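You operate a simulated robot arm through the tools that you are given. There is no shell and no other tool.

You run a simulated two-armed robot. Do the job below in one go: nothing can be reset, and whatever is moved stays where it is left.

JOB
On the top of the black chest, fold the blue screen cloth in half, so that its two short edges meet.

Only the result counts: the job must be done as asked and must still hold three seconds after the hand-in. Knocking over, shifting, dropping, spilling or breaking anything else fails it. Flat cloth is picked up by pressing the open fingertips on it (5 to 10 N) and closing them slowly along it; thin cloth reads only 2 to 8 mm in the jaws.

ROBOT AND FRAMES
Two 7-joint arms with two-finger parallel grippers on one trunk, on a base that moves. Base frame: it is fixed to the floor where the robot stands at the start and does not move with it; the origin is under the middle of the robot, x ahead of it, y to its left, z up; the surface under the hand at the start is at about z = 0.72. Lengths are in m, angles in degrees, forces in N, time in s.
The left shoulder is at the start at [0.07, 0.134, 1.001], the right one opposite. With the tool pointing down near the work surface each hand reaches from about 0.2 to 0.66 m from the robot's upright axis, wherever it stands, measured 20 degrees to its own side. Places, roughly: top of the black chest [0.6, -0.1, 0.7]. Payload 1.57 kg a hand.
Tool frame (each hand has its own): the origin (TCP) lies between the finger pads and is the grasp point; the fingertips stand 0.03 m ahead of it; z points along the fingers, y is the line along which they close. The gripper opens to 0.08 m. The fingers are 0.017 m wide and 0.012 m thick; the gripper's body (0.04 by 0.082 m) begins 0.08 m behind the TCP.
Orientation is that of the tool frame in the base frame, as a unit quaternion [x, y, z, w]. With the fingers straight down and closing along the base's y, the tool's x points along the base's -x, its y along +y and its z along -z.

CONTROLS
- The arms move only by the tool step_arm. It takes "left_increments", "right_increments" or both (then of equal length, played together; a hand with none holds still); each is a list of rows, each a list of 3 entries, a list of its own where there are three numbers: the shift along the base's x, y, z in units of 300 mm (1.0 is 300 mm), then the turn, a rotation vector about the base's x, y, z in units of 180 degrees (1.0 is 180 degrees), then the finger opening in m, from 0 to 0.08. In form: [[[tx, ty, tz], [rx, ry, rz], grip], ...]. A call has 1 to 20 rows; each row is the pose to reach, as a shift and turn from the pose commanded when the call began. A call with a number of a shift or a turn outside -1 to 1 is refused whole. Rows are played at 5 a second. More than 0.05 m and 8.6 degrees between two rows, or a gripper value outside its range, and nothing of the call is played. Where a pose cannot be reached the arm comes as near as it can. A force on the tool above 40 N (or 10 N above the force at the start of the call, whichever is more), or a blocked arm, ends the call early, and 0.2 s more pass. Each finger travels about 0.153 m/s and halts on what it meets, pressing with about 26 N; the grip force reading is that of the motor and also rises with nothing between the fingers. The clock runs only during rows and for 0.2 s after the last one: add rows that repeat a pose to give the fingers time. The reply holds the time, the measured pose of the TCP, the force on the tool along the base axes, the opening and the grip force, in the units named above and with some noise, with the torque about the TCP (base axes, N m) and any sound that the robot's microphone picked up.
- Cameras (640 x 400 px; columns grow to the right, rows downward): "scene" is now at [0.1174, -0.0063, 1.2276]; the picture's right is [-0.01, -1.00, 0.00], its down [-0.73, 0.01, -0.68] and it looks along [0.68, -0.01, -0.73] (base axes); focal length 265 px, centre (320, 200). "left" rides on the left gripper at [0.072, 0.007, -0.122] in its tool frame; the picture's right is [-0.09, 1.00, 0.00], its down [-0.84, -0.08, -0.54] and it looks along [-0.54, -0.05, 0.84] (tool axes); focal length 238 px, centre (320, 200). "right" rides on the right gripper at [0.072, -0.007, -0.122] in its tool frame; the picture's right is [0.09, 1.00, 0.00], its down [-0.84, 0.08, -0.54] and it looks along [-0.54, 0.05, 0.84] (tool axes); focal length 238 px, centre (320, 200). There is no depth. A picture from a camera that has moved, and an enlarged one, comes with that camera's place and axes in the base frame and with its lens. The place of the scene camera against the robot may be out by one fixed shift of up to 0.025 m in any direction.
- get_image(camera): a new picture of that camera. No time passes.
- slide_trunk(by): slides the trunk up (or, below 0, down) by that many m; the arms and the scene camera ride with it, the base frame stays. It gives what a move gives, with no picture.
- steer(legs): drives the robot by 1 to 6 legs, each [ahead, left, turn to the left] in m, m and degrees, along the robot's own axes; the way and the turn of a leg run together, so that a leg with both is an arc; at most 1.5 m and 180 degrees a leg. The arms and the cameras ride along, it lands a little off, and it stops where it bumps. It gives what a move gives.
- head_to(pan, tilt): turns the head with the scene camera to pan (to the left, within 86 degrees either way) and tilt (down, from -29 to 69), counted from straight ahead of the robot. It gives what a move gives.
- close_up(camera, box): a new picture of the part [left, top, right, bottom] of that camera's present view, enlarged. No time passes.
- job_done(): hands the job in; it is judged then, once.

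Places have to be worked out from the pictures, the camera data and where the tool is seen. Open the grippers and draw the arms clear of the work before you hand the job in, unless the task says otherwise.

The tools are called after ">>>" by a JSON object that holds its "op" and its "data". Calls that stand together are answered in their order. step_arm: Moves the arms, as the interface text tells. Its arguments: {"type":"object","properties":{"left_increments":{"type":"array","items":{"type":"array"}},"right_increments":{"type":"array","items":{"type":"array"}}},"required":[]} The other tools are called the same way: slide_trunk (by) moves the trunk up or down; steer (legs) drives the base; head_to (pan, tilt) turns the head that bears the scene camera; get_image (camera) takes a picture; close_up (camera, box) takes an enlarged picture of a part of a camera's view; job_done () hands the job in.

At the start:

```text
clock: 0.0
left_tool_pos: [0.4415, 0.1606, 0.8814]
left_ee_rot: [0.001, 1.0, 0.0, -0.002]
left_wrist_force: [0.1, 0.8, 0.5]
left_ft_torque: [-0.02, 0.02, -0.04]
left_grip_width: 0.08
left_grip_force: 0.1
right_tool_pos: [0.4142, -0.2061, 0.944]
right_ee_rot: [0.001, 1.0, 0.0, 0.0]
right_wrist_force: [0.9, 0.4, 0.3]
right_ft_torque: [0.0, -0.02, -0.01]
right_grip_width: 0.0801
right_grip_force: 0.0
trunk travel left (down, up): [-0.575, 0.365]
robot x, y, heading: [0.0003, 0.0041, 0.1]
head pan, tilt (commanded): [-0.9, 47.1]
```

scene: 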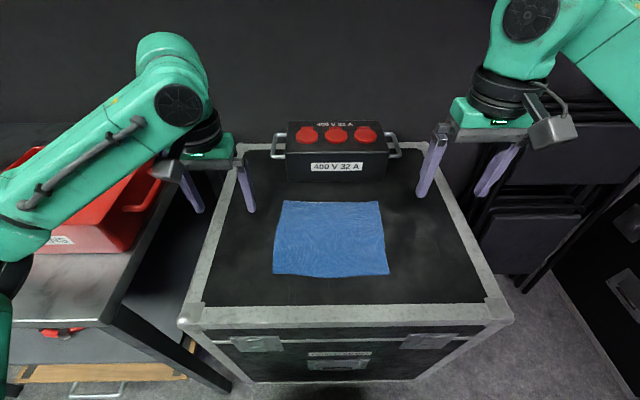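
right: 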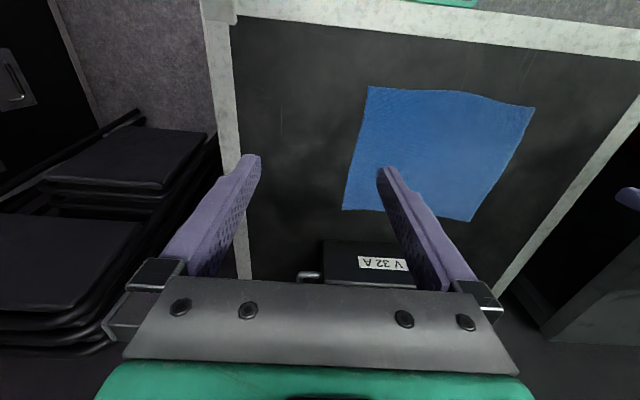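
left: 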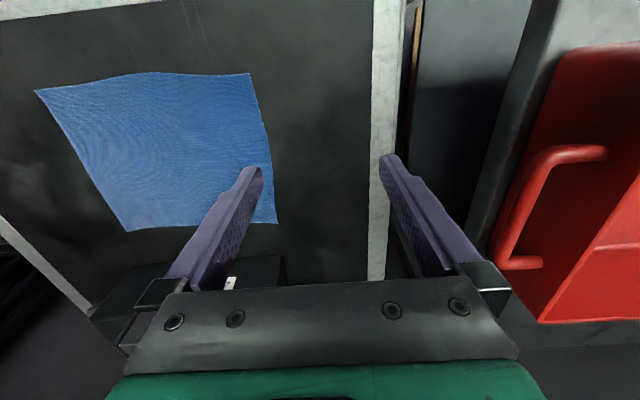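

I'll start by looking closely at the cloth, its edges and the surrounding obstacles. The cloth looks about 0.25 m along y and 0.20 m along x, so the short edges would be the left and right ones.

>>> {"op": "close_up", "data": {"camera": "scene", "box": [240, 100, 440, 300]}}

>>> {"op": "close_up", "data": {"camera": "right", "box": [200, 40, 640, 300]}}

>>> {"op": "get_image", "data": {"camera": "scene"}}

```text
2.00 times, centred on (340, 200) of scene
camera zoom: at [0.1174, -0.0063, 1.2276], right [-0.01, -1.0, 0.0], down [-0.73, 0.01, -0.68], along [0.68, -0.01, -0.73], focal length 530 px, centre (280, 200)
```

zoom: 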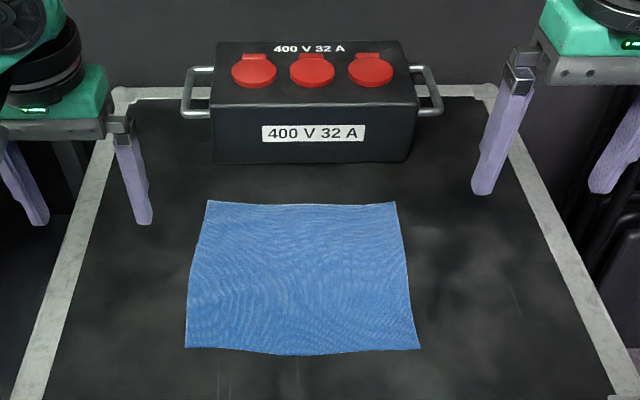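

```text
1.45 times, centred on (420, 170) of right
camera zoom: at [0.3425, -0.2139, 1.0674], right [-0.09, 1.0, 0.0], down [0.84, 0.08, 0.54], along [0.54, 0.05, -0.84], focal length 347 px, centre (174, 244)
```

zoom: 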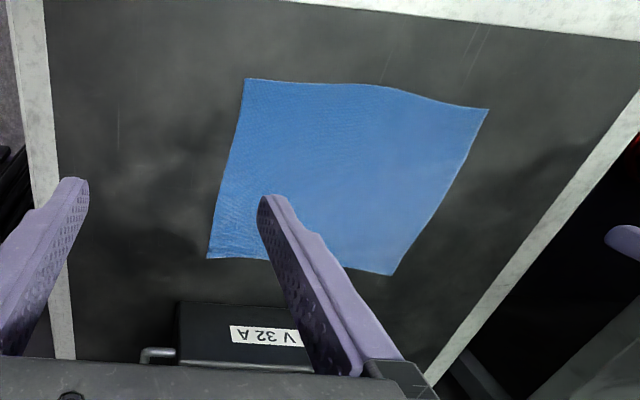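

```text
taken
camera scene: at [0.1174, -0.0063, 1.2276], right [-0.01, -1.0, 0.0], down [-0.73, 0.01, -0.68], along [0.68, -0.01, -0.73], focal length 265 px, centre (320, 200)
```

scene: 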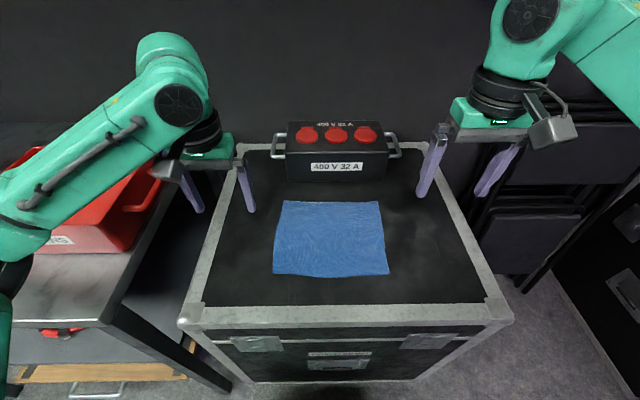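

The hand cameras put the cloth at z≈0.72. Its corners are near-left (0.386, 0.091), far-left (0.587, 0.084), far-right (0.582, -0.152) and near-right (0.381, -0.145), so the short edges run along x. I plan to take both left corners, the right hand on the far one and the left hand on the near one, and fold to the right. First I'll yaw both hands so that the fingers close along x.

>>> {"op": "step_arm", "data": {"right_increments": [[[0, 0, 0], [0, 0, 0.0417], 0.08], [[0, 0, 0], [0, 0, 0.0833], 0.08], [[0, 0, 0], [0, 0, 0.125], 0.08], [[0, 0, 0], [0, 0, 0.1667], 0.08], [[0, 0, 0], [0, 0, 0.2083], 0.08], [[0, 0, 0], [0, 0, 0.25], 0.08], [[0, 0, 0], [0, 0, 0.2917], 0.08], [[0, 0, 0], [0, 0, 0.3333], 0.08], [[0, 0, 0], [0, 0, 0.375], 0.08], [[0, 0, 0], [0, 0, 0.4167], 0.08], [[0, 0, 0], [0, 0, 0.4583], 0.08], [[0, 0, 0], [0, 0, 0.5], 0.08]], "left_increments": [[[0, 0, 0], [0, 0, -0.0417], 0.08], [[0, 0, 0], [0, 0, -0.0833], 0.08], [[0, 0, 0], [0, 0, -0.125], 0.08], [[0, 0, 0], [0, 0, -0.1667], 0.08], [[0, 0, 0], [0, 0, -0.2083], 0.08], [[0, 0, 0], [0, 0, -0.25], 0.08], [[0, 0, 0], [0, 0, -0.2917], 0.08], [[0, 0, 0], [0, 0, -0.3333], 0.08], [[0, 0, 0], [0, 0, -0.375], 0.08], [[0, 0, 0], [0, 0, -0.4167], 0.08], [[0, 0, 0], [0, 0, -0.4583], 0.08], [[0, 0, 0], [0, 0, -0.5], 0.08]]}}

>>> {"op": "get_image", "data": {"camera": "scene"}}

```text
clock: 2.6
left_tool_pos: [0.4401, 0.1616, 0.8812]
left_ee_rot: [0.708, 0.706, -0.001, -0.001]
left_wrist_force: [-0.7, -0.1, -1.1]
left_ft_torque: [0.02, 0.02, -0.01]
left_grip_width: 0.0801
left_grip_force: 0.2
right_tool_pos: [0.2275, -0.0671, 0.9247]
right_ee_rot: [-0.706, 0.708, -0.002, 0.0]
right_wrist_force: [-0.1, -0.2, 0.5]
right_ft_torque: [-0.01, 0.02, 0.0]
right_grip_width: 0.0799
right_grip_force: 0.1
right hand out of reach, approached as far as the arm can: row 5, 6, 7, 8, 9, 10, 11, 12
trunk travel left (down, up): [-0.575, 0.365]
robot x, y, heading: [0.0018, -0.0009, -0.2]
head pan, tilt (commanded): [-0.9, 47.1]
```

```text
taken
camera scene: at [0.1172, -0.0055, 1.2276], right [-0.01, -1.0, 0.0], down [-0.73, 0.01, -0.68], along [0.68, -0.01, -0.73], focal length 265 px, centre (320, 200)
```

scene: 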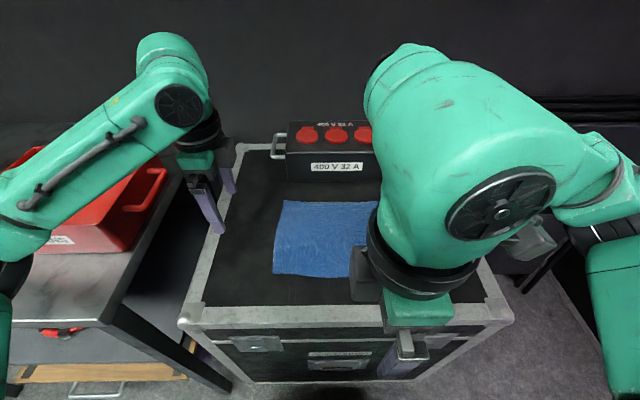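

The right arm couldn't hold its place with the +90° yaw, while the left reached -90° without trouble. I'll turn the right hand back the same way and see where it settles.

>>> {"op": "step_arm", "data": {"right_increments": [[[0, 0, 0], [0, 0, -0.0417], 0.08], [[0, 0, 0], [0, 0, -0.0833], 0.08], [[0, 0, 0], [0, 0, -0.125], 0.08], [[0, 0, 0], [0, 0, -0.1667], 0.08], [[0, 0, 0], [0, 0, -0.2083], 0.08], [[0, 0, 0], [0, 0, -0.25], 0.08], [[0, 0, 0], [0, 0, -0.2917], 0.08], [[0, 0, 0], [0, 0, -0.3333], 0.08], [[0, 0, 0], [0, 0, -0.375], 0.08], [[0, 0, 0], [0, 0, -0.4167], 0.08], [[0, 0, 0], [0, 0, -0.4583], 0.08], [[0, 0, 0], [0, 0, -0.5], 0.08]]}}

>>> {"op": "get_image", "data": {"camera": "scene"}}

```text
clock: 5.2
left_tool_pos: [0.4409, 0.1614, 0.8829]
left_ee_rot: [0.708, 0.707, 0.0, 0.0]
left_wrist_force: [0.0, 0.2, 0.7]
left_ft_torque: [0.02, 0.03, 0.01]
left_grip_width: 0.08
left_grip_force: 0.0
right_tool_pos: [0.2269, -0.0636, 0.9245]
right_ee_rot: [0.001, 1.0, 0.0, 0.0]
right_wrist_force: [-0.3, 0.9, 0.1]
right_ft_torque: [-0.02, 0.01, 0.02]
right_grip_width: 0.0801
right_grip_force: 0.0
trunk travel left (down, up): [-0.575, 0.365]
robot x, y, heading: [0.0002, 0.0037, 0.0]
head pan, tilt (commanded): [-0.9, 47.1]
```

```text
taken
camera scene: at [0.1173, -0.0062, 1.2276], right [-0.01, -1.0, 0.0], down [-0.73, 0.01, -0.68], along [0.68, -0.01, -0.73], focal length 265 px, centre (320, 200)
```

scene: 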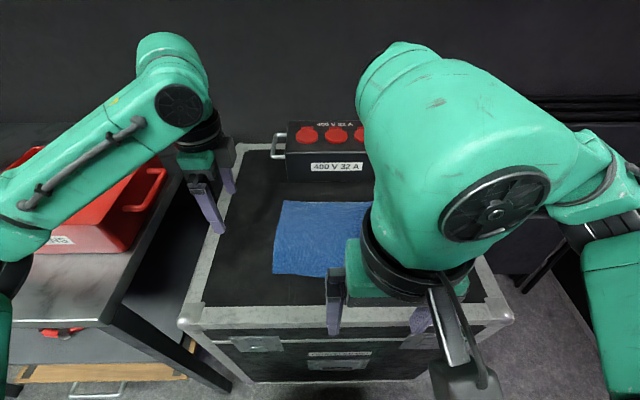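

The right hand's yaw is back, but it now sits too near the robot. I'll carry it back out to about its starting place.

>>> {"op": "step_arm", "data": {"right_increments": [[[0.104, -0.079, 0.011], [0, 0, 0], 0.08], [[0.208, -0.158, 0.022], [0, 0, 0], 0.08], [[0.312, -0.237, 0.033], [0, 0, 0], 0.08], [[0.416, -0.316, 0.044], [0, 0, 0], 0.08], [[0.52, -0.395, 0.055], [0, 0, 0], 0.08], [[0.624, -0.475, 0.065], [0, 0, 0], 0.08], [[0.624, -0.475, 0.065], [0, 0, 0], 0.08]]}}

>>> {"op": "get_image", "data": {"camera": "scene"}}

```text
clock: 6.8
left_tool_pos: [0.4422, 0.161, 0.8817]
left_ee_rot: [0.707, 0.707, 0.0, 0.0]
left_wrist_force: [0.6, 0.5, 1.3]
left_ft_torque: [-0.01, 0.03, -0.02]
left_grip_width: 0.0801
left_grip_force: 0.2
right_tool_pos: [0.4143, -0.205, 0.9417]
right_ee_rot: [0.0, 1.0, -0.001, 0.0]
right_wrist_force: [0.4, 0.8, 0.4]
right_ft_torque: [-0.01, -0.02, -0.01]
right_grip_width: 0.0801
right_grip_force: 0.1
trunk travel left (down, up): [-0.575, 0.365]
robot x, y, heading: [0.0009, -0.0041, 0.1]
head pan, tilt (commanded): [-0.9, 47.1]
```

```text
taken
camera scene: at [0.117, -0.006, 1.2277], right [-0.01, -1.0, 0.0], down [-0.73, 0.01, -0.68], along [0.68, -0.01, -0.73], focal length 265 px, centre (320, 200)
```

scene: 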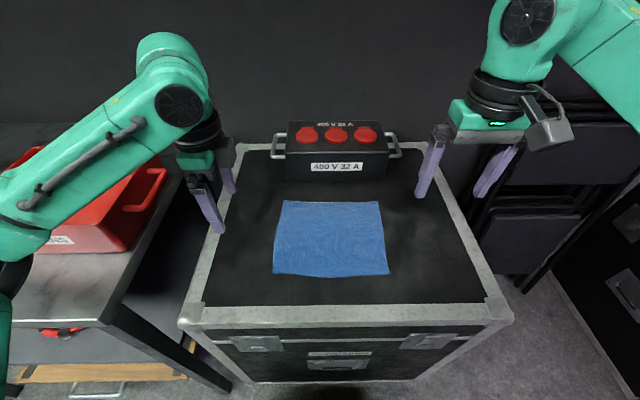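

The right hand is back where it started. Now I'll try the opposite yaw, -90°, on the right hand.

>>> {"op": "step_arm", "data": {"right_increments": [[[0, 0, 0], [0, 0, -0.0417], 0.08], [[0, 0, 0], [0, 0, -0.0833], 0.08], [[0, 0, 0], [0, 0, -0.125], 0.08], [[0, 0, 0], [0, 0, -0.1667], 0.08], [[0, 0, 0], [0, 0, -0.2083], 0.08], [[0, 0, 0], [0, 0, -0.25], 0.08]]}}

```text
clock: 8.2
left_tool_pos: [0.4407, 0.16, 0.8817]
left_ee_rot: [0.707, 0.707, 0.0, -0.002]
left_wrist_force: [-0.4, -0.6, 0.9]
left_ft_torque: [-0.02, 0.04, 0.0]
left_grip_width: 0.0797
left_grip_force: 0.1
right_tool_pos: [0.4142, -0.2075, 0.9448]
right_ee_rot: [0.383, 0.924, 0.0, 0.0]
right_wrist_force: [-0.9, -0.6, 0.4]
right_ft_torque: [0.02, 0.01, -0.02]
right_grip_width: 0.0797
right_grip_force: 0.1
trunk travel left (down, up): [-0.575, 0.365]
robot x, y, heading: [-0.0007, 0.001, 0.0]
head pan, tilt (commanded): [-0.9, 47.1]
```

That works so far, so I'll complete the last 45° of the right hand's turn.

>>> {"op": "step_arm", "data": {"right_increments": [[[0, 0, 0], [0, 0, -0.0417], 0.08], [[0, 0, 0], [0, 0, -0.0833], 0.08], [[0, 0, 0], [0, 0, -0.125], 0.08], [[0, 0, 0], [0, 0, -0.1667], 0.08], [[0, 0, 0], [0, 0, -0.2083], 0.08], [[0, 0, 0], [0, 0, -0.25], 0.08]]}}

>>> {"op": "get_image", "data": {"camera": "scene"}}

>>> {"op": "get_image", "data": {"camera": "right"}}

>>> {"op": "get_image", "data": {"camera": "left"}}

```text
clock: 9.6
left_tool_pos: [0.4414, 0.1609, 0.8801]
left_ee_rot: [0.708, 0.707, 0.001, -0.001]
left_wrist_force: [-0.4, -0.1, 0.3]
left_ft_torque: [0.0, -0.04, 0.0]
left_grip_width: 0.0801
left_grip_force: 0.0
right_tool_pos: [0.4135, -0.2056, 0.9441]
right_ee_rot: [0.708, 0.706, 0.0, 0.0]
right_wrist_force: [0.5, 0.0, 0.6]
right_ft_torque: [-0.03, -0.03, 0.0]
right_grip_width: 0.0802
right_grip_force: 0.1
trunk travel left (down, up): [-0.575, 0.365]
robot x, y, heading: [0.0014, 0.0015, -0.1]
head pan, tilt (commanded): [-0.9, 47.1]
```

```text
taken
camera scene: at [0.1174, -0.0063, 1.2276], right [-0.01, -1.0, 0.0], down [-0.73, 0.01, -0.68], along [0.68, -0.01, -0.73], focal length 265 px, centre (320, 200)
```

scene: 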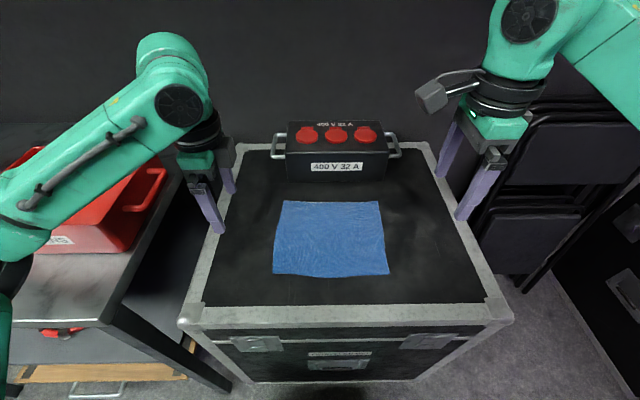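

```text
taken
camera right: at [0.4075, -0.134, 1.0667], right [1.0, 0.09, 0.0], down [0.08, -0.84, 0.54], along [0.05, -0.54, -0.84], focal length 238 px, centre (320, 200)
```

right: 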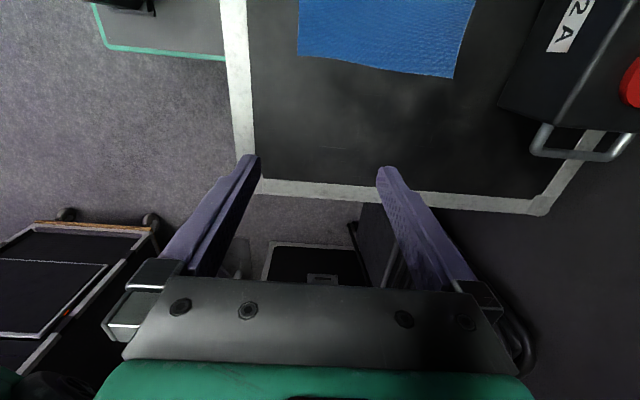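

```text
taken
camera left: at [0.4479, 0.2325, 1.0036], right [1.0, -0.09, 0.0], down [-0.08, -0.84, 0.54], along [-0.05, -0.54, -0.84], focal length 238 px, centre (320, 200)
```

left: 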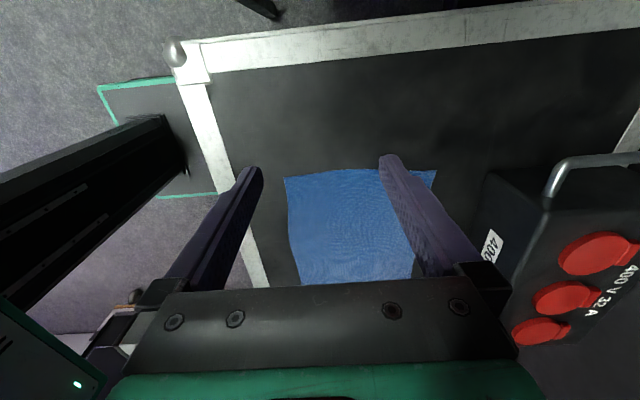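

Both hands now close along x. Next I'll check at height that the right arm reaches over the far-left corner, moving the left hand a little back out of its way.

>>> {"op": "step_arm", "data": {"right_increments": [[[0.0, 0.0, 0.0], [0, 0, 0], 0.08], [[0.06, 0.12, -0.031], [0, 0, 0], 0.08], [[0.12, 0.238, -0.062], [0, 0, 0], 0.08], [[0.18, 0.357, -0.093], [0, 0, 0], 0.08], [[0.24, 0.476, -0.124], [0, 0, 0], 0.08], [[0.3, 0.595, -0.155], [0, 0, 0], 0.08], [[0.36, 0.714, -0.186], [0, 0, 0], 0.08], [[0.42, 0.833, -0.216], [0, 0, 0], 0.08], [[0.478, 0.952, -0.247], [0, 0, 0], 0.08], [[0.478, 0.952, -0.247], [0, 0, 0], 0.08]], "left_increments": [[[-0.1, 0.03, 0.03], [0, 0, 0], 0.08], [[-0.2, 0.06, 0.06], [0, 0, 0], 0.08], [[-0.2, 0.06, 0.06], [0, 0, 0], 0.08], [[-0.2, 0.06, 0.06], [0, 0, 0], 0.08], [[-0.2, 0.06, 0.06], [0, 0, 0], 0.08], [[-0.2, 0.06, 0.06], [0, 0, 0], 0.08], [[-0.2, 0.06, 0.06], [0, 0, 0], 0.08], [[-0.2, 0.06, 0.06], [0, 0, 0], 0.08], [[-0.2, 0.06, 0.06], [0, 0, 0], 0.08], [[-0.2, 0.06, 0.06], [0, 0, 0], 0.08]]}}

>>> {"op": "get_image", "data": {"camera": "scene"}}

>>> {"op": "get_image", "data": {"camera": "right"}}

```text
clock: 11.8
left_tool_pos: [0.3817, 0.1791, 0.8997]
left_ee_rot: [0.708, 0.707, 0.0, -0.001]
left_wrist_force: [0.0, 0.1, 0.0]
left_ft_torque: [0.02, 0.0, 0.0]
left_grip_width: 0.0799
left_grip_force: 0.1
right_tool_pos: [0.5302, 0.072, 0.8606]
right_ee_rot: [0.707, 0.707, 0.0, 0.0]
right_wrist_force: [-0.6, -0.6, 0.4]
right_ft_torque: [0.01, 0.01, -0.02]
right_grip_width: 0.0801
right_grip_force: 0.0
right hand out of reach, approached as far as the arm can: row 9, 10
trunk travel left (down, up): [-0.575, 0.365]
robot x, y, heading: [0.0028, -0.0035, 0.1]
head pan, tilt (commanded): [-0.9, 47.1]
```

```text
taken
camera scene: at [0.1175, -0.0062, 1.2276], right [-0.01, -1.0, 0.0], down [-0.73, 0.01, -0.68], along [0.68, -0.01, -0.73], focal length 265 px, centre (320, 200)
```

scene: 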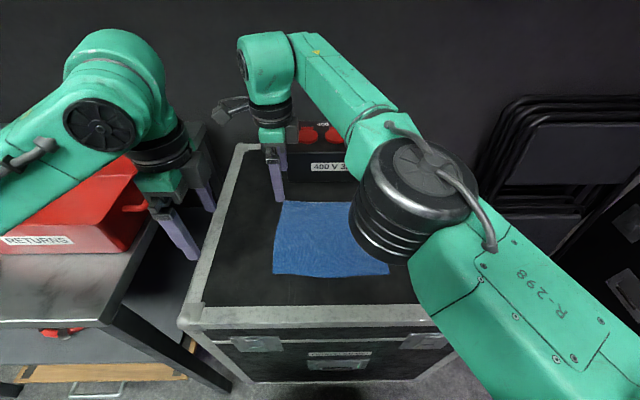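

```text
taken
camera right: at [0.5243, 0.1426, 0.9833], right [1.0, 0.09, 0.0], down [0.08, -0.84, 0.54], along [0.05, -0.54, -0.84], focal length 238 px, centre (320, 200)
```

right: 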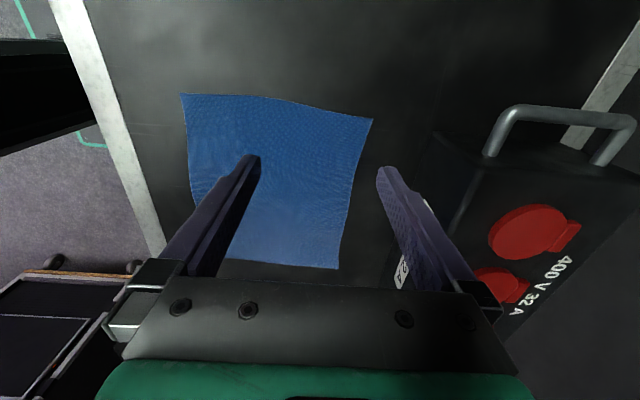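

The right arm falls just short at (0.530, 0.072). Shifting the base about 8 cm left will bring both hands well within reach of all four corners. The hands hang clear at z≈0.86–0.90, so I'll do that now.

>>> {"op": "steer", "data": {"legs": [[0.0, 0.08, 0.0]]}}

>>> {"op": "get_image", "data": {"camera": "scene"}}

>>> {"op": "get_image", "data": {"camera": "left"}}

```text
clock: 12.9
left_tool_pos: [0.3817, 0.2587, 0.8994]
left_ee_rot: [0.708, 0.706, 0.0, 0.0]
left_wrist_force: [0.4, 1.2, -1.1]
left_ft_torque: [-0.01, 0.0, 0.0]
left_grip_width: 0.0802
left_grip_force: 0.0
right_tool_pos: [0.5303, 0.1517, 0.86]
right_ee_rot: [0.707, 0.707, 0.0, 0.001]
right_wrist_force: [-0.9, -1.0, -0.2]
right_ft_torque: [-0.01, 0.01, -0.02]
right_grip_width: 0.0799
right_grip_force: 0.0
trunk travel left (down, up): [-0.575, 0.365]
robot x, y, heading: [0.0004, 0.0801, 0.1]
head pan, tilt (commanded): [-0.9, 47.1]
```

```text
taken
camera scene: at [0.1173, 0.0741, 1.2276], right [-0.01, -1.0, 0.0], down [-0.73, 0.01, -0.68], along [0.68, -0.01, -0.73], focal length 265 px, centre (320, 200)
```

scene: 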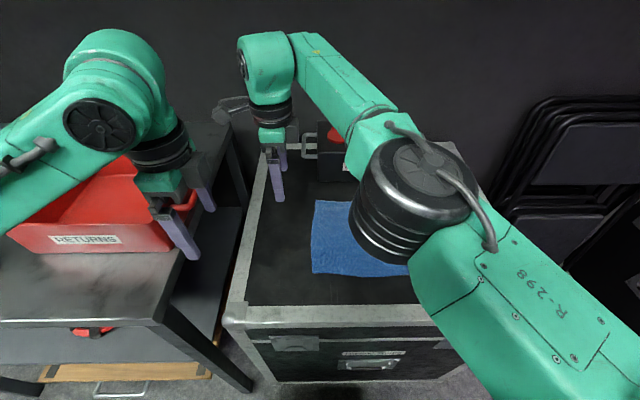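

```text
taken
camera left: at [0.3883, 0.3308, 1.0213], right [1.0, -0.09, 0.0], down [-0.08, -0.84, 0.54], along [-0.05, -0.54, -0.84], focal length 238 px, centre (320, 200)
```

left: 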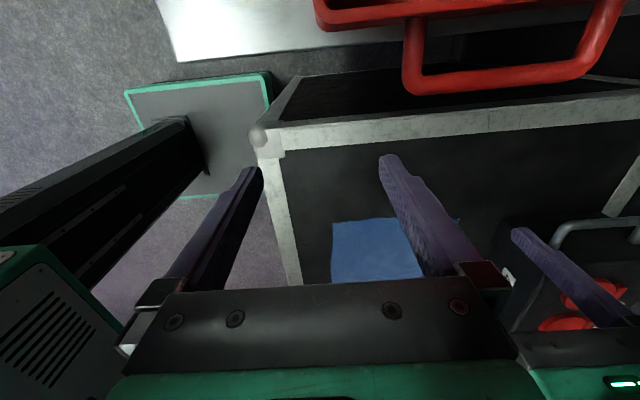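

The base is now at y=0.08. Before touching the cloth I'll rehearse the end of the fold in the air, starting with the right hand over the far-right corner and tilted so that it leans to the right.

>>> {"op": "step_arm", "data": {"right_increments": [[[0.009, -0.122, 0.0], [0, 0, 0], 0.04], [[0.018, -0.243, 0.0], [0, 0, 0], 0.04], [[0.027, -0.365, 0.0], [0, 0, 0], 0.04], [[0.036, -0.486, 0.0], [0, 0, 0], 0.04], [[0.045, -0.608, -0.03], [0.033, 0, 0], 0.04], [[0.054, -0.729, -0.06], [0.067, 0, 0], 0.04], [[0.063, -0.85, -0.1], [0.1, 0, 0], 0.04], [[0.072, -0.972, -0.133], [0.133, 0, 0], 0.04], [[0.072, -0.972, -0.133], [0.167, 0, 0], 0.04], [[0.072, -0.972, -0.133], [0.167, 0, 0], 0.04]]}}

>>> {"op": "get_image", "data": {"camera": "scene"}}

```text
clock: 15.1
left_tool_pos: [0.3815, 0.2578, 0.8987]
left_ee_rot: [0.707, 0.707, 0.0, -0.001]
left_wrist_force: [-0.1, -1.0, -0.3]
left_ft_torque: [0.0, 0.0, 0.0]
left_grip_width: 0.08
left_grip_force: 0.0
right_tool_pos: [0.5534, -0.1391, 0.8195]
right_ee_rot: [0.682, 0.683, 0.184, -0.184]
right_wrist_force: [-0.3, -0.5, 0.6]
right_ft_torque: [0.01, 0.02, 0.0]
right_grip_width: 0.0398
right_grip_force: 0.0
trunk travel left (down, up): [-0.575, 0.365]
robot x, y, heading: [0.0016, 0.0836, -0.2]
head pan, tilt (commanded): [-0.9, 47.1]
```

```text
taken
camera scene: at [0.1173, 0.0735, 1.2276], right [-0.01, -1.0, 0.0], down [-0.73, 0.01, -0.68], along [0.68, -0.01, -0.73], focal length 265 px, centre (320, 200)
```

scene: 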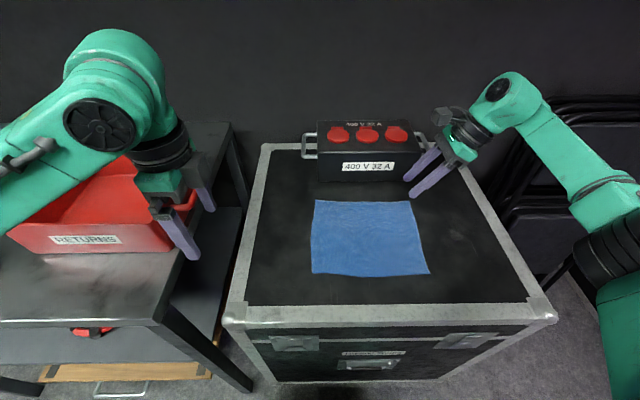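

The right hand takes the 30° tilt easily. Now I'll bring the left hand over toward the near-right corner, still at height, to see whether the arms clear each other.

>>> {"op": "step_arm", "data": {"left_increments": [[[0.02, -0.14, -0.03], [0, 0, 0], 0.04], [[0.04, -0.28, -0.06], [0, 0, 0], 0.04], [[0.06, -0.42, -0.09], [0, 0, 0], 0.04], [[0.08, -0.56, -0.12], [0, 0, 0], 0.04], [[0.1, -0.7, -0.15], [0, 0, 0], 0.04], [[0.1, -0.84, -0.15], [0, 0, 0], 0.04], [[0.1, -0.95, -0.15], [0, 0, 0], 0.04], [[0.1, -0.95, -0.15], [0, 0, 0], 0.04]]}}

>>> {"op": "get_image", "data": {"camera": "scene"}}

```text
clock: 16.9
left_tool_pos: [0.4149, -0.0268, 0.8538]
left_ee_rot: [0.707, 0.707, 0.0, -0.001]
left_wrist_force: [0.8, 0.1, 0.3]
left_ft_torque: [-0.03, -0.02, 0.0]
left_grip_width: 0.0401
left_grip_force: 0.0
right_tool_pos: [0.5522, -0.1391, 0.8206]
right_ee_rot: [0.683, 0.684, 0.183, -0.183]
right_wrist_force: [0.1, 0.2, 0.4]
right_ft_torque: [-0.01, 0.01, 0.01]
right_grip_width: 0.04
right_grip_force: 0.0
trunk travel left (down, up): [-0.575, 0.365]
robot x, y, heading: [0.001, 0.0776, 0.0]
head pan, tilt (commanded): [-0.9, 47.1]
```

```text
taken
camera scene: at [0.1174, 0.0742, 1.2276], right [-0.01, -1.0, 0.0], down [-0.73, 0.01, -0.68], along [0.68, -0.01, -0.73], focal length 265 px, centre (320, 200)
```

scene: 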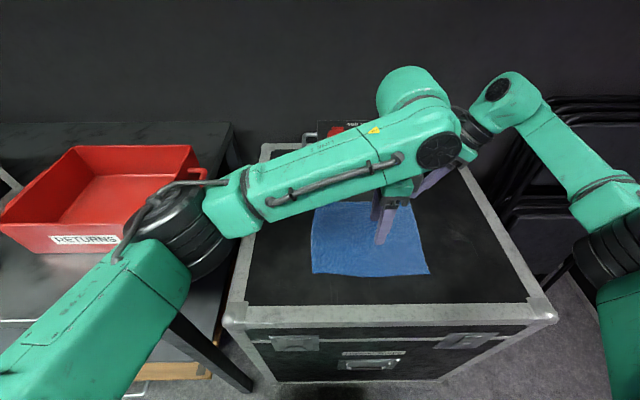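

No conflict so far. I'll continue the left hand to the near-right corner with a 20° tilt, still in the air.

>>> {"op": "step_arm", "data": {"left_increments": [[[0.0, -0.1, -0.02], [0.028, 0, 0], 0.04], [[0.0, -0.2, -0.05], [0.056, 0, 0], 0.04], [[0.0, -0.3, -0.08], [0.084, 0, 0], 0.04], [[0.0, -0.377, -0.113], [0.111, 0, 0], 0.04], [[0.0, -0.377, -0.113], [0.111, 0, 0], 0.04]]}}

>>> {"op": "get_image", "data": {"camera": "scene"}}

>>> {"op": "get_image", "data": {"camera": "right"}}

>>> {"op": "get_image", "data": {"camera": "left"}}

```text
clock: 18.1
left_tool_pos: [0.3911, -0.047, 0.8048]
left_ee_rot: [0.696, 0.696, 0.124, -0.124]
left_wrist_force: [0.1, 0.5, -0.7]
left_ft_torque: [-0.02, 0.0, 0.0]
left_grip_width: 0.0399
left_grip_force: 0.0
left hand out of reach, approached as far as the arm can: row 2, 3, 4, 5
right_tool_pos: [0.5536, -0.1384, 0.8206]
right_ee_rot: [0.683, 0.683, 0.184, -0.183]
right_wrist_force: [0.3, 0.6, -0.6]
right_ft_torque: [0.0, 0.01, 0.0]
right_grip_width: 0.04
right_grip_force: 0.1
trunk travel left (down, up): [-0.575, 0.365]
robot x, y, heading: [-0.0008, 0.0793, -0.4]
head pan, tilt (commanded): [-0.9, 47.1]
```

```text
taken
camera scene: at [0.1174, 0.0745, 1.2276], right [-0.01, -1.0, 0.0], down [-0.73, 0.01, -0.68], along [0.68, -0.01, -0.73], focal length 265 px, centre (320, 200)
```

scene: 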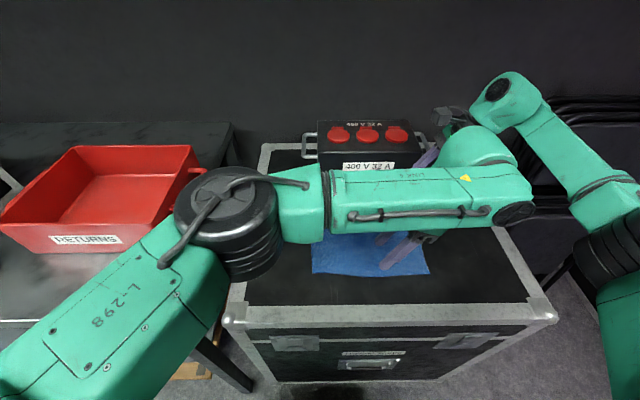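

```text
taken
camera right: at [0.5467, -0.138, 0.9625], right [1.0, 0.08, 0.05], down [0.08, -1.0, 0.05], along [0.05, -0.05, -1.0], focal length 238 px, centre (320, 200)
```

right: 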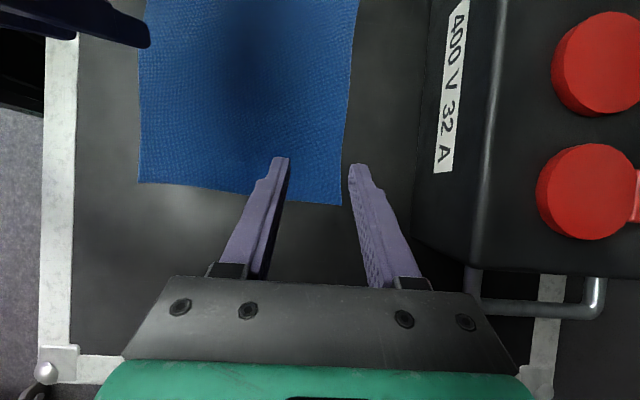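

```text
taken
camera left: at [0.3982, -0.0213, 0.9438], right [1.0, -0.09, -0.03], down [-0.08, -0.97, 0.22], along [-0.05, -0.22, -0.97], focal length 238 px, centre (320, 200)
```

left: 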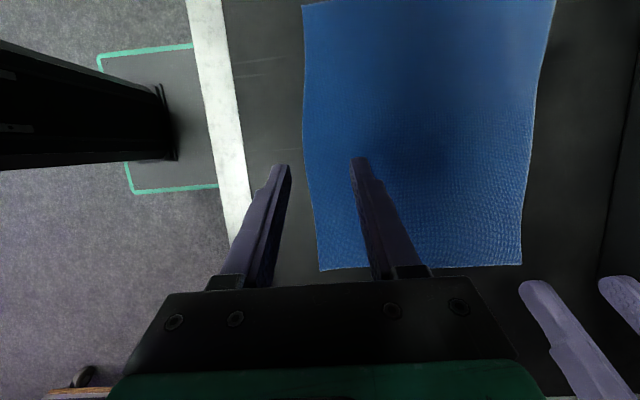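

With the tilt the left arm falls short on that side. I'll check whether it reaches the near-right corner with the hand upright instead.

>>> {"op": "step_arm", "data": {"left_increments": [[[0.01, -0.02, 0.0], [-0.028, 0, 0], 0.04], [[0.02, -0.05, 0.0], [-0.056, 0, 0], 0.04], [[0.03, -0.1, 0.0], [-0.084, 0, 0], 0.04], [[0.04, -0.17, 0.0], [-0.111, 0, 0], 0.04], [[0.05, -0.24, 0.0], [-0.111, 0, 0], 0.04], [[0.06, -0.31, 0.0], [-0.111, 0, 0], 0.04], [[0.06, -0.31, 0.0], [-0.111, 0, 0], 0.04]]}}

>>> {"op": "get_image", "data": {"camera": "scene"}}

```text
clock: 19.7
left_tool_pos: [0.407, -0.1193, 0.8083]
left_ee_rot: [0.708, 0.706, 0.0, 0.0]
left_wrist_force: [-2.0, 0.1, 0.4]
left_ft_torque: [0.0, 0.05, -0.01]
left_grip_width: 0.04
left_grip_force: 0.0
left hand out of reach, approached as far as the arm can: row 6, 7
right_tool_pos: [0.5523, -0.1394, 0.8207]
right_ee_rot: [0.682, 0.683, 0.184, -0.184]
right_wrist_force: [-0.3, 0.2, 0.0]
right_ft_torque: [0.01, 0.04, 0.0]
right_grip_width: 0.04
right_grip_force: 0.0
trunk travel left (down, up): [-0.575, 0.365]
robot x, y, heading: [-0.0025, 0.0784, -0.1]
head pan, tilt (commanded): [-0.9, 47.1]
```

```text
taken
camera scene: at [0.1172, 0.073, 1.2276], right [-0.01, -1.0, 0.0], down [-0.73, 0.01, -0.68], along [0.68, -0.01, -0.73], focal length 265 px, centre (320, 200)
```

scene: 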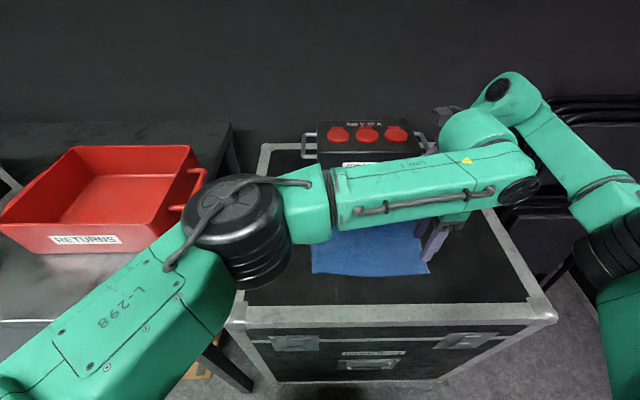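

The left arm reached (0.407, -0.119) upright and stopped short of that corner. Raising the shoulders closer to wrist height should lengthen both arms' reach, so I'll lift the trunk 0.10 m and shift the base about 3 cm back to the right.

>>> {"op": "slide_trunk", "data": {"by": 0.1}}

>>> {"op": "steer", "data": {"legs": [[0.0, -0.035, 0.0]]}}

>>> {"op": "get_image", "data": {"camera": "scene"}}

```text
clock: 21.0
left_tool_pos: [0.4077, -0.1189, 0.9071]
left_ee_rot: [0.707, 0.707, 0.001, -0.002]
left_wrist_force: [1.2, -0.3, 0.3]
left_ft_torque: [0.01, 0.02, -0.01]
left_grip_width: 0.0397
left_grip_force: 0.1
right_tool_pos: [0.5528, -0.1389, 0.9194]
right_ee_rot: [0.682, 0.683, 0.184, -0.183]
right_wrist_force: [0.2, 0.6, 0.6]
right_ft_torque: [-0.01, 0.01, -0.01]
right_grip_width: 0.0399
right_grip_force: 0.0
trunk travel left (down, up): [-0.675, 0.265]
robot x, y, heading: [0.0036, 0.0815, 0.0]
head pan, tilt (commanded): [-0.9, 47.1]
```

```text
clock: 21.9
left_tool_pos: [0.4076, -0.1519, 0.9072]
left_ee_rot: [0.707, 0.707, -0.001, 0.0]
left_wrist_force: [0.0, 0.2, 0.9]
left_ft_torque: [-0.03, 0.01, -0.01]
left_grip_width: 0.0402
left_grip_force: 0.0
right_tool_pos: [0.5538, -0.1721, 0.9218]
right_ee_rot: [0.683, 0.684, 0.182, -0.182]
right_wrist_force: [0.0, 1.0, 0.3]
right_ft_torque: [-0.02, -0.01, 0.01]
right_grip_width: 0.0399
right_grip_force: 0.1
trunk travel left (down, up): [-0.675, 0.265]
robot x, y, heading: [0.002, 0.0493, 0.0]
head pan, tilt (commanded): [-0.9, 47.1]
```

```text
taken
camera scene: at [0.117, 0.0416, 1.3277], right [-0.01, -1.0, 0.0], down [-0.73, 0.01, -0.68], along [0.68, -0.01, -0.73], focal length 265 px, centre (320, 200)
```

scene: 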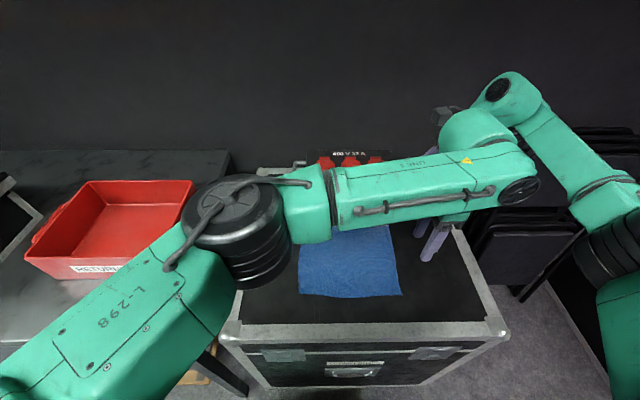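

I'll lower both hands toward the right-hand corner positions, staying in the air, to check the reach there with the trunk raised.

>>> {"op": "step_arm", "data": {"left_increments": [[[0.003, 0.006, -0.08], [0.0, 0, 0], 0.04], [[0.006, 0.012, -0.16], [0.0, 0, 0], 0.04], [[0.008, 0.018, -0.24], [0.0, 0, 0], 0.04], [[0.01, 0.023, -0.333], [0.0, 0, 0], 0.04], [[0.01, 0.023, -0.333], [0.03, 0, 0], 0.04], [[0.01, 0.023, -0.333], [0.06, 0, 0], 0.04], [[0.01, 0.023, -0.333], [0.09, 0, 0], 0.04], [[0.01, 0.023, -0.333], [0.11, 0, 0], 0.04]], "right_increments": [[[0, 0.03, -0.08], [0.0, 0, 0], 0.04], [[0, 0.06, -0.16], [0.0, 0, 0], 0.04], [[0, 0.09, -0.24], [0.0, 0, 0], 0.04], [[0, 0.09, -0.333], [0.0, 0, 0], 0.04], [[0, 0.09, -0.333], [0.0, 0, 0], 0.04], [[0, 0.09, -0.333], [0.0, 0, 0], 0.04], [[0, 0.09, -0.333], [0.0, 0, 0], 0.04], [[0, 0.09, -0.333], [0.0, 0, 0], 0.04]]}}

>>> {"op": "get_image", "data": {"camera": "scene"}}

>>> {"op": "get_image", "data": {"camera": "right"}}

```text
clock: 23.6
left_tool_pos: [0.3876, -0.0783, 0.8032]
left_ee_rot: [0.696, 0.696, 0.123, -0.122]
left_wrist_force: [0.0, 0.7, 0.2]
left_ft_torque: [0.0, -0.02, -0.02]
left_grip_width: 0.0402
left_grip_force: 0.1
left hand out of reach, approached as far as the arm can: row 5, 6, 7, 8
right_tool_pos: [0.5531, -0.1478, 0.8196]
right_ee_rot: [0.683, 0.683, 0.184, -0.182]
right_wrist_force: [-0.6, -0.4, -1.2]
right_ft_torque: [0.0, 0.0, 0.0]
right_grip_width: 0.0401
right_grip_force: 0.1
trunk travel left (down, up): [-0.675, 0.265]
robot x, y, heading: [-0.0001, 0.0461, 0.0]
head pan, tilt (commanded): [-0.9, 47.1]
```

```text
taken
camera scene: at [0.1167, 0.0388, 1.3277], right [-0.01, -1.0, 0.0], down [-0.73, 0.01, -0.68], along [0.68, -0.01, -0.73], focal length 265 px, centre (320, 200)
```

scene: 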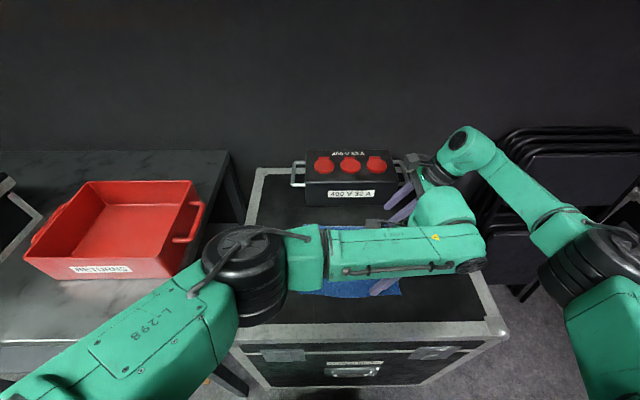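

```text
taken
camera right: at [0.5467, -0.1474, 0.9625], right [1.0, 0.08, 0.05], down [0.08, -1.0, 0.05], along [0.05, -0.05, -1.0], focal length 238 px, centre (320, 200)
```

right: 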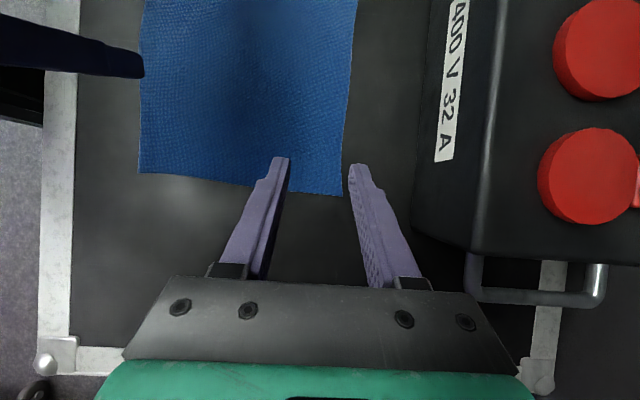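

Upright, the left hand reaches the near-right corner; only the tilt there is beyond it. Now I'll bring both hands upright over the two left corners at z≈0.82, fingers open 0.03 m.

>>> {"op": "step_arm", "data": {"left_increments": [[[0.01, 0.1, 0.02], [-0.028, 0, 0], 0.03], [[0.03, 0.2, 0.03], [-0.056, 0, 0], 0.03], [[0.05, 0.3, 0.04], [-0.083, 0, 0], 0.03], [[0.07, 0.4, 0.05], [-0.111, 0, 0], 0.03], [[0.095, 0.48, 0.055], [-0.111, 0, 0], 0.03], [[0.095, 0.545, 0.055], [-0.111, 0, 0], 0.03], [[0.095, 0.545, 0.055], [-0.111, 0, 0], 0.03], [[0.095, 0.545, 0.055], [-0.111, 0, 0], 0.03], [[0.095, 0.545, 0.055], [-0.111, 0, 0], 0.03]], "right_increments": [[[0.0, 0.0, 0.02], [0.0, 0, 0], 0.03], [[0.0, 0.1, 0.02], [-0.03, 0, 0], 0.03], [[0.003, 0.2, 0.02], [-0.06, 0, 0], 0.03], [[0.006, 0.32, 0.02], [-0.09, 0, 0], 0.03], [[0.009, 0.44, 0.02], [-0.12, 0, 0], 0.03], [[0.012, 0.56, 0.02], [-0.15, 0, 0], 0.03], [[0.013, 0.68, 0.01], [-0.167, 0, 0], 0.03], [[0.013, 0.76, 0.0], [-0.167, 0, 0], 0.03], [[0.013, 0.76, 0.0], [-0.167, 0, 0], 0.03]]}}

>>> {"op": "get_image", "data": {"camera": "scene"}}

>>> {"op": "get_image", "data": {"camera": "right"}}

>>> {"op": "get_image", "data": {"camera": "left"}}

```text
clock: 25.6
left_tool_pos: [0.4153, 0.0864, 0.8207]
left_ee_rot: [0.707, 0.707, -0.002, 0.0]
left_wrist_force: [0.4, 0.1, 0.4]
left_ft_torque: [-0.01, 0.0, 0.02]
left_grip_width: 0.0303
left_grip_force: 0.0
right_tool_pos: [0.5456, 0.0798, 0.8187]
right_ee_rot: [0.707, 0.707, 0.0, 0.0]
right_wrist_force: [-0.4, -0.7, 0.5]
right_ft_torque: [0.0, 0.01, 0.0]
right_grip_width: 0.03
right_grip_force: 0.0
right hand out of reach, approached as far as the arm can: row 8, 9
trunk travel left (down, up): [-0.675, 0.265]
robot x, y, heading: [-0.0024, 0.043, -0.1]
head pan, tilt (commanded): [-0.9, 47.1]
```

```text
taken
camera scene: at [0.1181, 0.0374, 1.3275], right [-0.01, -1.0, 0.0], down [-0.73, 0.01, -0.68], along [0.68, -0.01, -0.73], focal length 265 px, centre (320, 200)
```

scene: 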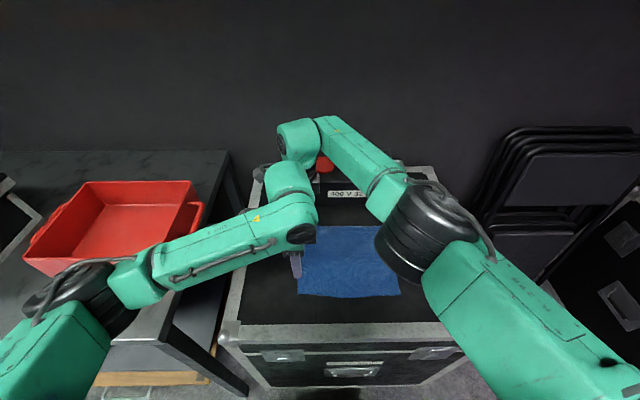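

```text
taken
camera right: at [0.5391, 0.1501, 0.9414], right [1.0, 0.09, 0.0], down [0.08, -0.84, 0.54], along [0.05, -0.54, -0.84], focal length 238 px, centre (320, 200)
```

right: 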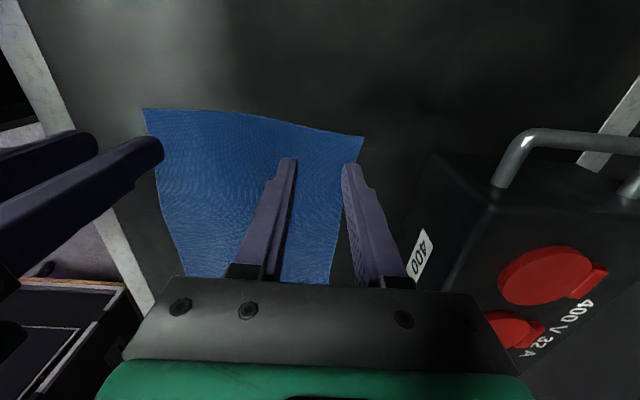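

```text
taken
camera left: at [0.4226, 0.1581, 0.9425], right [1.0, -0.09, 0.0], down [-0.08, -0.84, 0.54], along [-0.05, -0.54, -0.84], focal length 238 px, centre (320, 200)
```

left: 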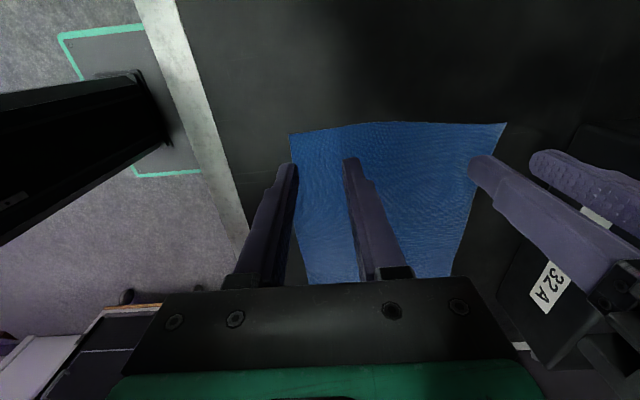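

The right hand stopped 11 mm short, at x=0.546. The base can do part of the carrying: I'll grasp with the base at y≈0.08, then drive right while holding the cloth. First I'll shift left by 0.037.

>>> {"op": "steer", "data": {"legs": [[0.0, 0.037, 0.0]]}}

```text
clock: 26.5
left_tool_pos: [0.4138, 0.1223, 0.8213]
left_ee_rot: [0.707, 0.707, 0.0, 0.0]
left_wrist_force: [0.9, -0.2, 0.4]
left_ft_torque: [0.02, 0.0, -0.01]
left_grip_width: 0.03
left_grip_force: 0.0
right_tool_pos: [0.5441, 0.1156, 0.8186]
right_ee_rot: [0.706, 0.708, 0.001, 0.0]
right_wrist_force: [0.1, -0.1, 0.6]
right_ft_torque: [0.02, 0.0, 0.03]
right_grip_width: 0.0302
right_grip_force: 0.1
trunk travel left (down, up): [-0.675, 0.265]
robot x, y, heading: [0.0009, 0.0784, 0.1]
head pan, tilt (commanded): [-0.9, 47.1]
```

The base is at y≈0.078. From the latest hand pictures the left edge runs from (0.3875, 0.0915) to (0.588, 0.0835). I'll bring the fingertips over the edge and stop 4 cm above it.

>>> {"op": "step_arm", "data": {"left_increments": [[[0.007, -0.057, 0.0], [0, 0, 0], 0.03], [[0.014, -0.114, 0.0], [0, 0, 0], 0.03], [[0.014, -0.114, -0.05], [0, 0, 0], 0.03], [[0.014, -0.114, -0.104], [0, 0, 0], 0.03], [[0.014, -0.114, -0.104], [0, 0, 0], 0.03]], "right_increments": [[[0.02, -0.055, 0.0], [0, 0, 0], 0.03], [[0.04, -0.109, 0.0], [0, 0, 0], 0.03], [[0.04, -0.109, -0.05], [0, 0, 0], 0.03], [[0.04, -0.109, -0.095], [0, 0, 0], 0.03], [[0.04, -0.109, -0.095], [0, 0, 0], 0.03]]}}

>>> {"op": "get_image", "data": {"camera": "right"}}

>>> {"op": "get_image", "data": {"camera": "left"}}

>>> {"op": "get_image", "data": {"camera": "scene"}}

```text
clock: 27.7
left_tool_pos: [0.4187, 0.09, 0.787]
left_ee_rot: [0.707, 0.707, -0.001, 0.0]
left_wrist_force: [-0.6, -0.8, -0.4]
left_ft_torque: [-0.03, -0.02, -0.03]
left_grip_width: 0.0302
left_grip_force: 0.1
right_tool_pos: [0.5564, 0.0838, 0.7909]
right_ee_rot: [0.707, 0.708, 0.0, 0.0]
right_wrist_force: [0.4, -0.2, 0.3]
right_ft_torque: [0.0, 0.01, 0.04]
right_grip_width: 0.0303
right_grip_force: 0.1
trunk travel left (down, up): [-0.675, 0.265]
robot x, y, heading: [0.0006, 0.0828, 0.1]
head pan, tilt (commanded): [-0.9, 47.1]
```

```text
taken
camera right: at [0.5509, 0.1554, 0.9132], right [1.0, 0.09, 0.0], down [0.08, -0.84, 0.54], along [0.05, -0.54, -0.84], focal length 238 px, centre (320, 200)
```

right: 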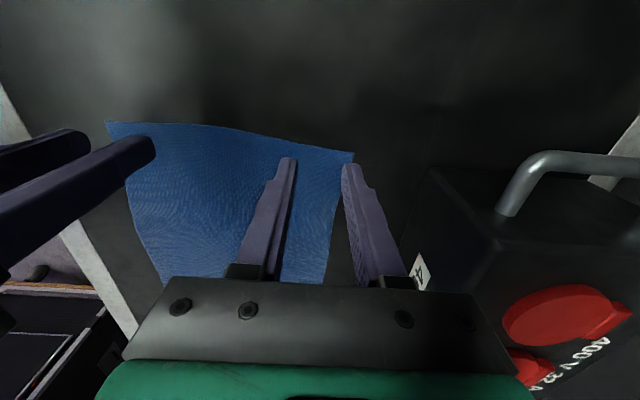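

```text
taken
camera left: at [0.4259, 0.162, 0.9099], right [1.0, -0.09, 0.0], down [-0.08, -0.84, 0.54], along [-0.05, -0.54, -0.84], focal length 238 px, centre (320, 200)
```

left: 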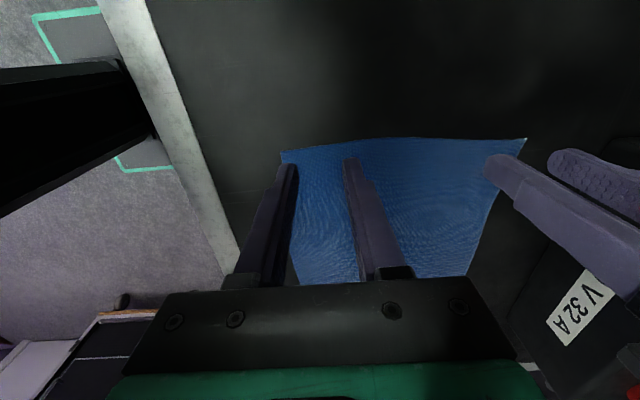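

```text
taken
camera scene: at [0.1172, 0.0759, 1.3276], right [-0.01, -1.0, 0.0], down [-0.73, 0.01, -0.68], along [0.68, -0.01, -0.73], focal length 265 px, centre (320, 200)
```

scene: 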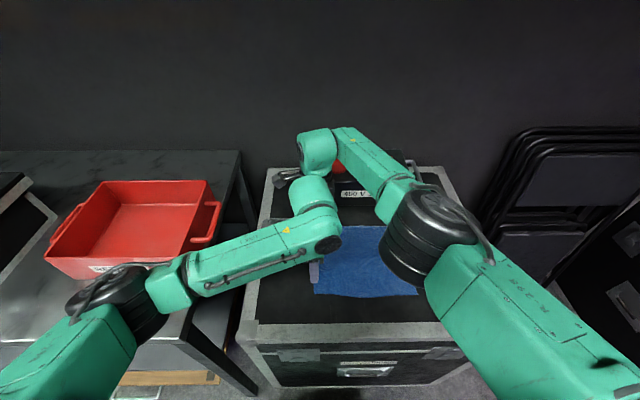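

Both hands are in position, about 4 cm up. I'll zoom in to see exactly where the cloth edge lies relative to each pair of fingertips.

>>> {"op": "close_up", "data": {"camera": "right", "box": [240, 90, 400, 190]}}

>>> {"op": "close_up", "data": {"camera": "left", "box": [240, 90, 400, 190]}}

```text
4.00 times, centred on (320, 140) of right
camera zoom: at [0.5509, 0.1554, 0.9132], right [1.0, 0.09, 0.0], down [0.08, -0.84, 0.54], along [0.05, -0.54, -0.84], focal length 953 px, centre (320, 440)
```

zoom: 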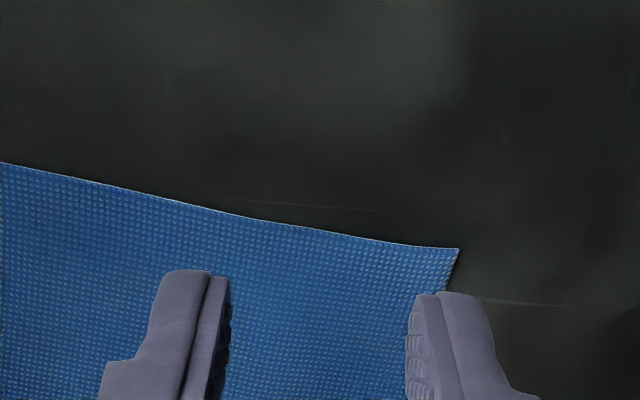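

```text
4.00 times, centred on (320, 140) of left
camera zoom: at [0.4259, 0.162, 0.9099], right [1.0, -0.09, 0.0], down [-0.08, -0.84, 0.54], along [-0.05, -0.54, -0.84], focal length 953 px, centre (320, 440)
```

zoom: 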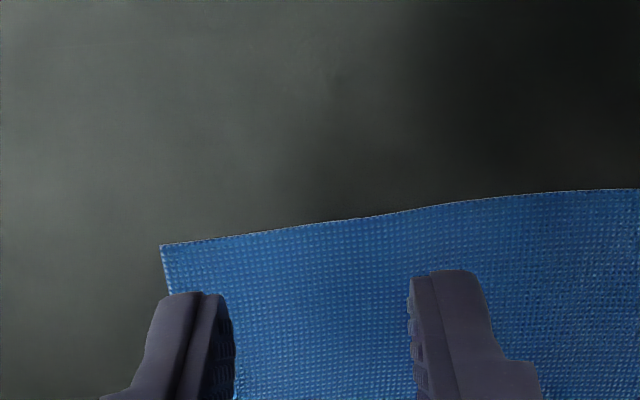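

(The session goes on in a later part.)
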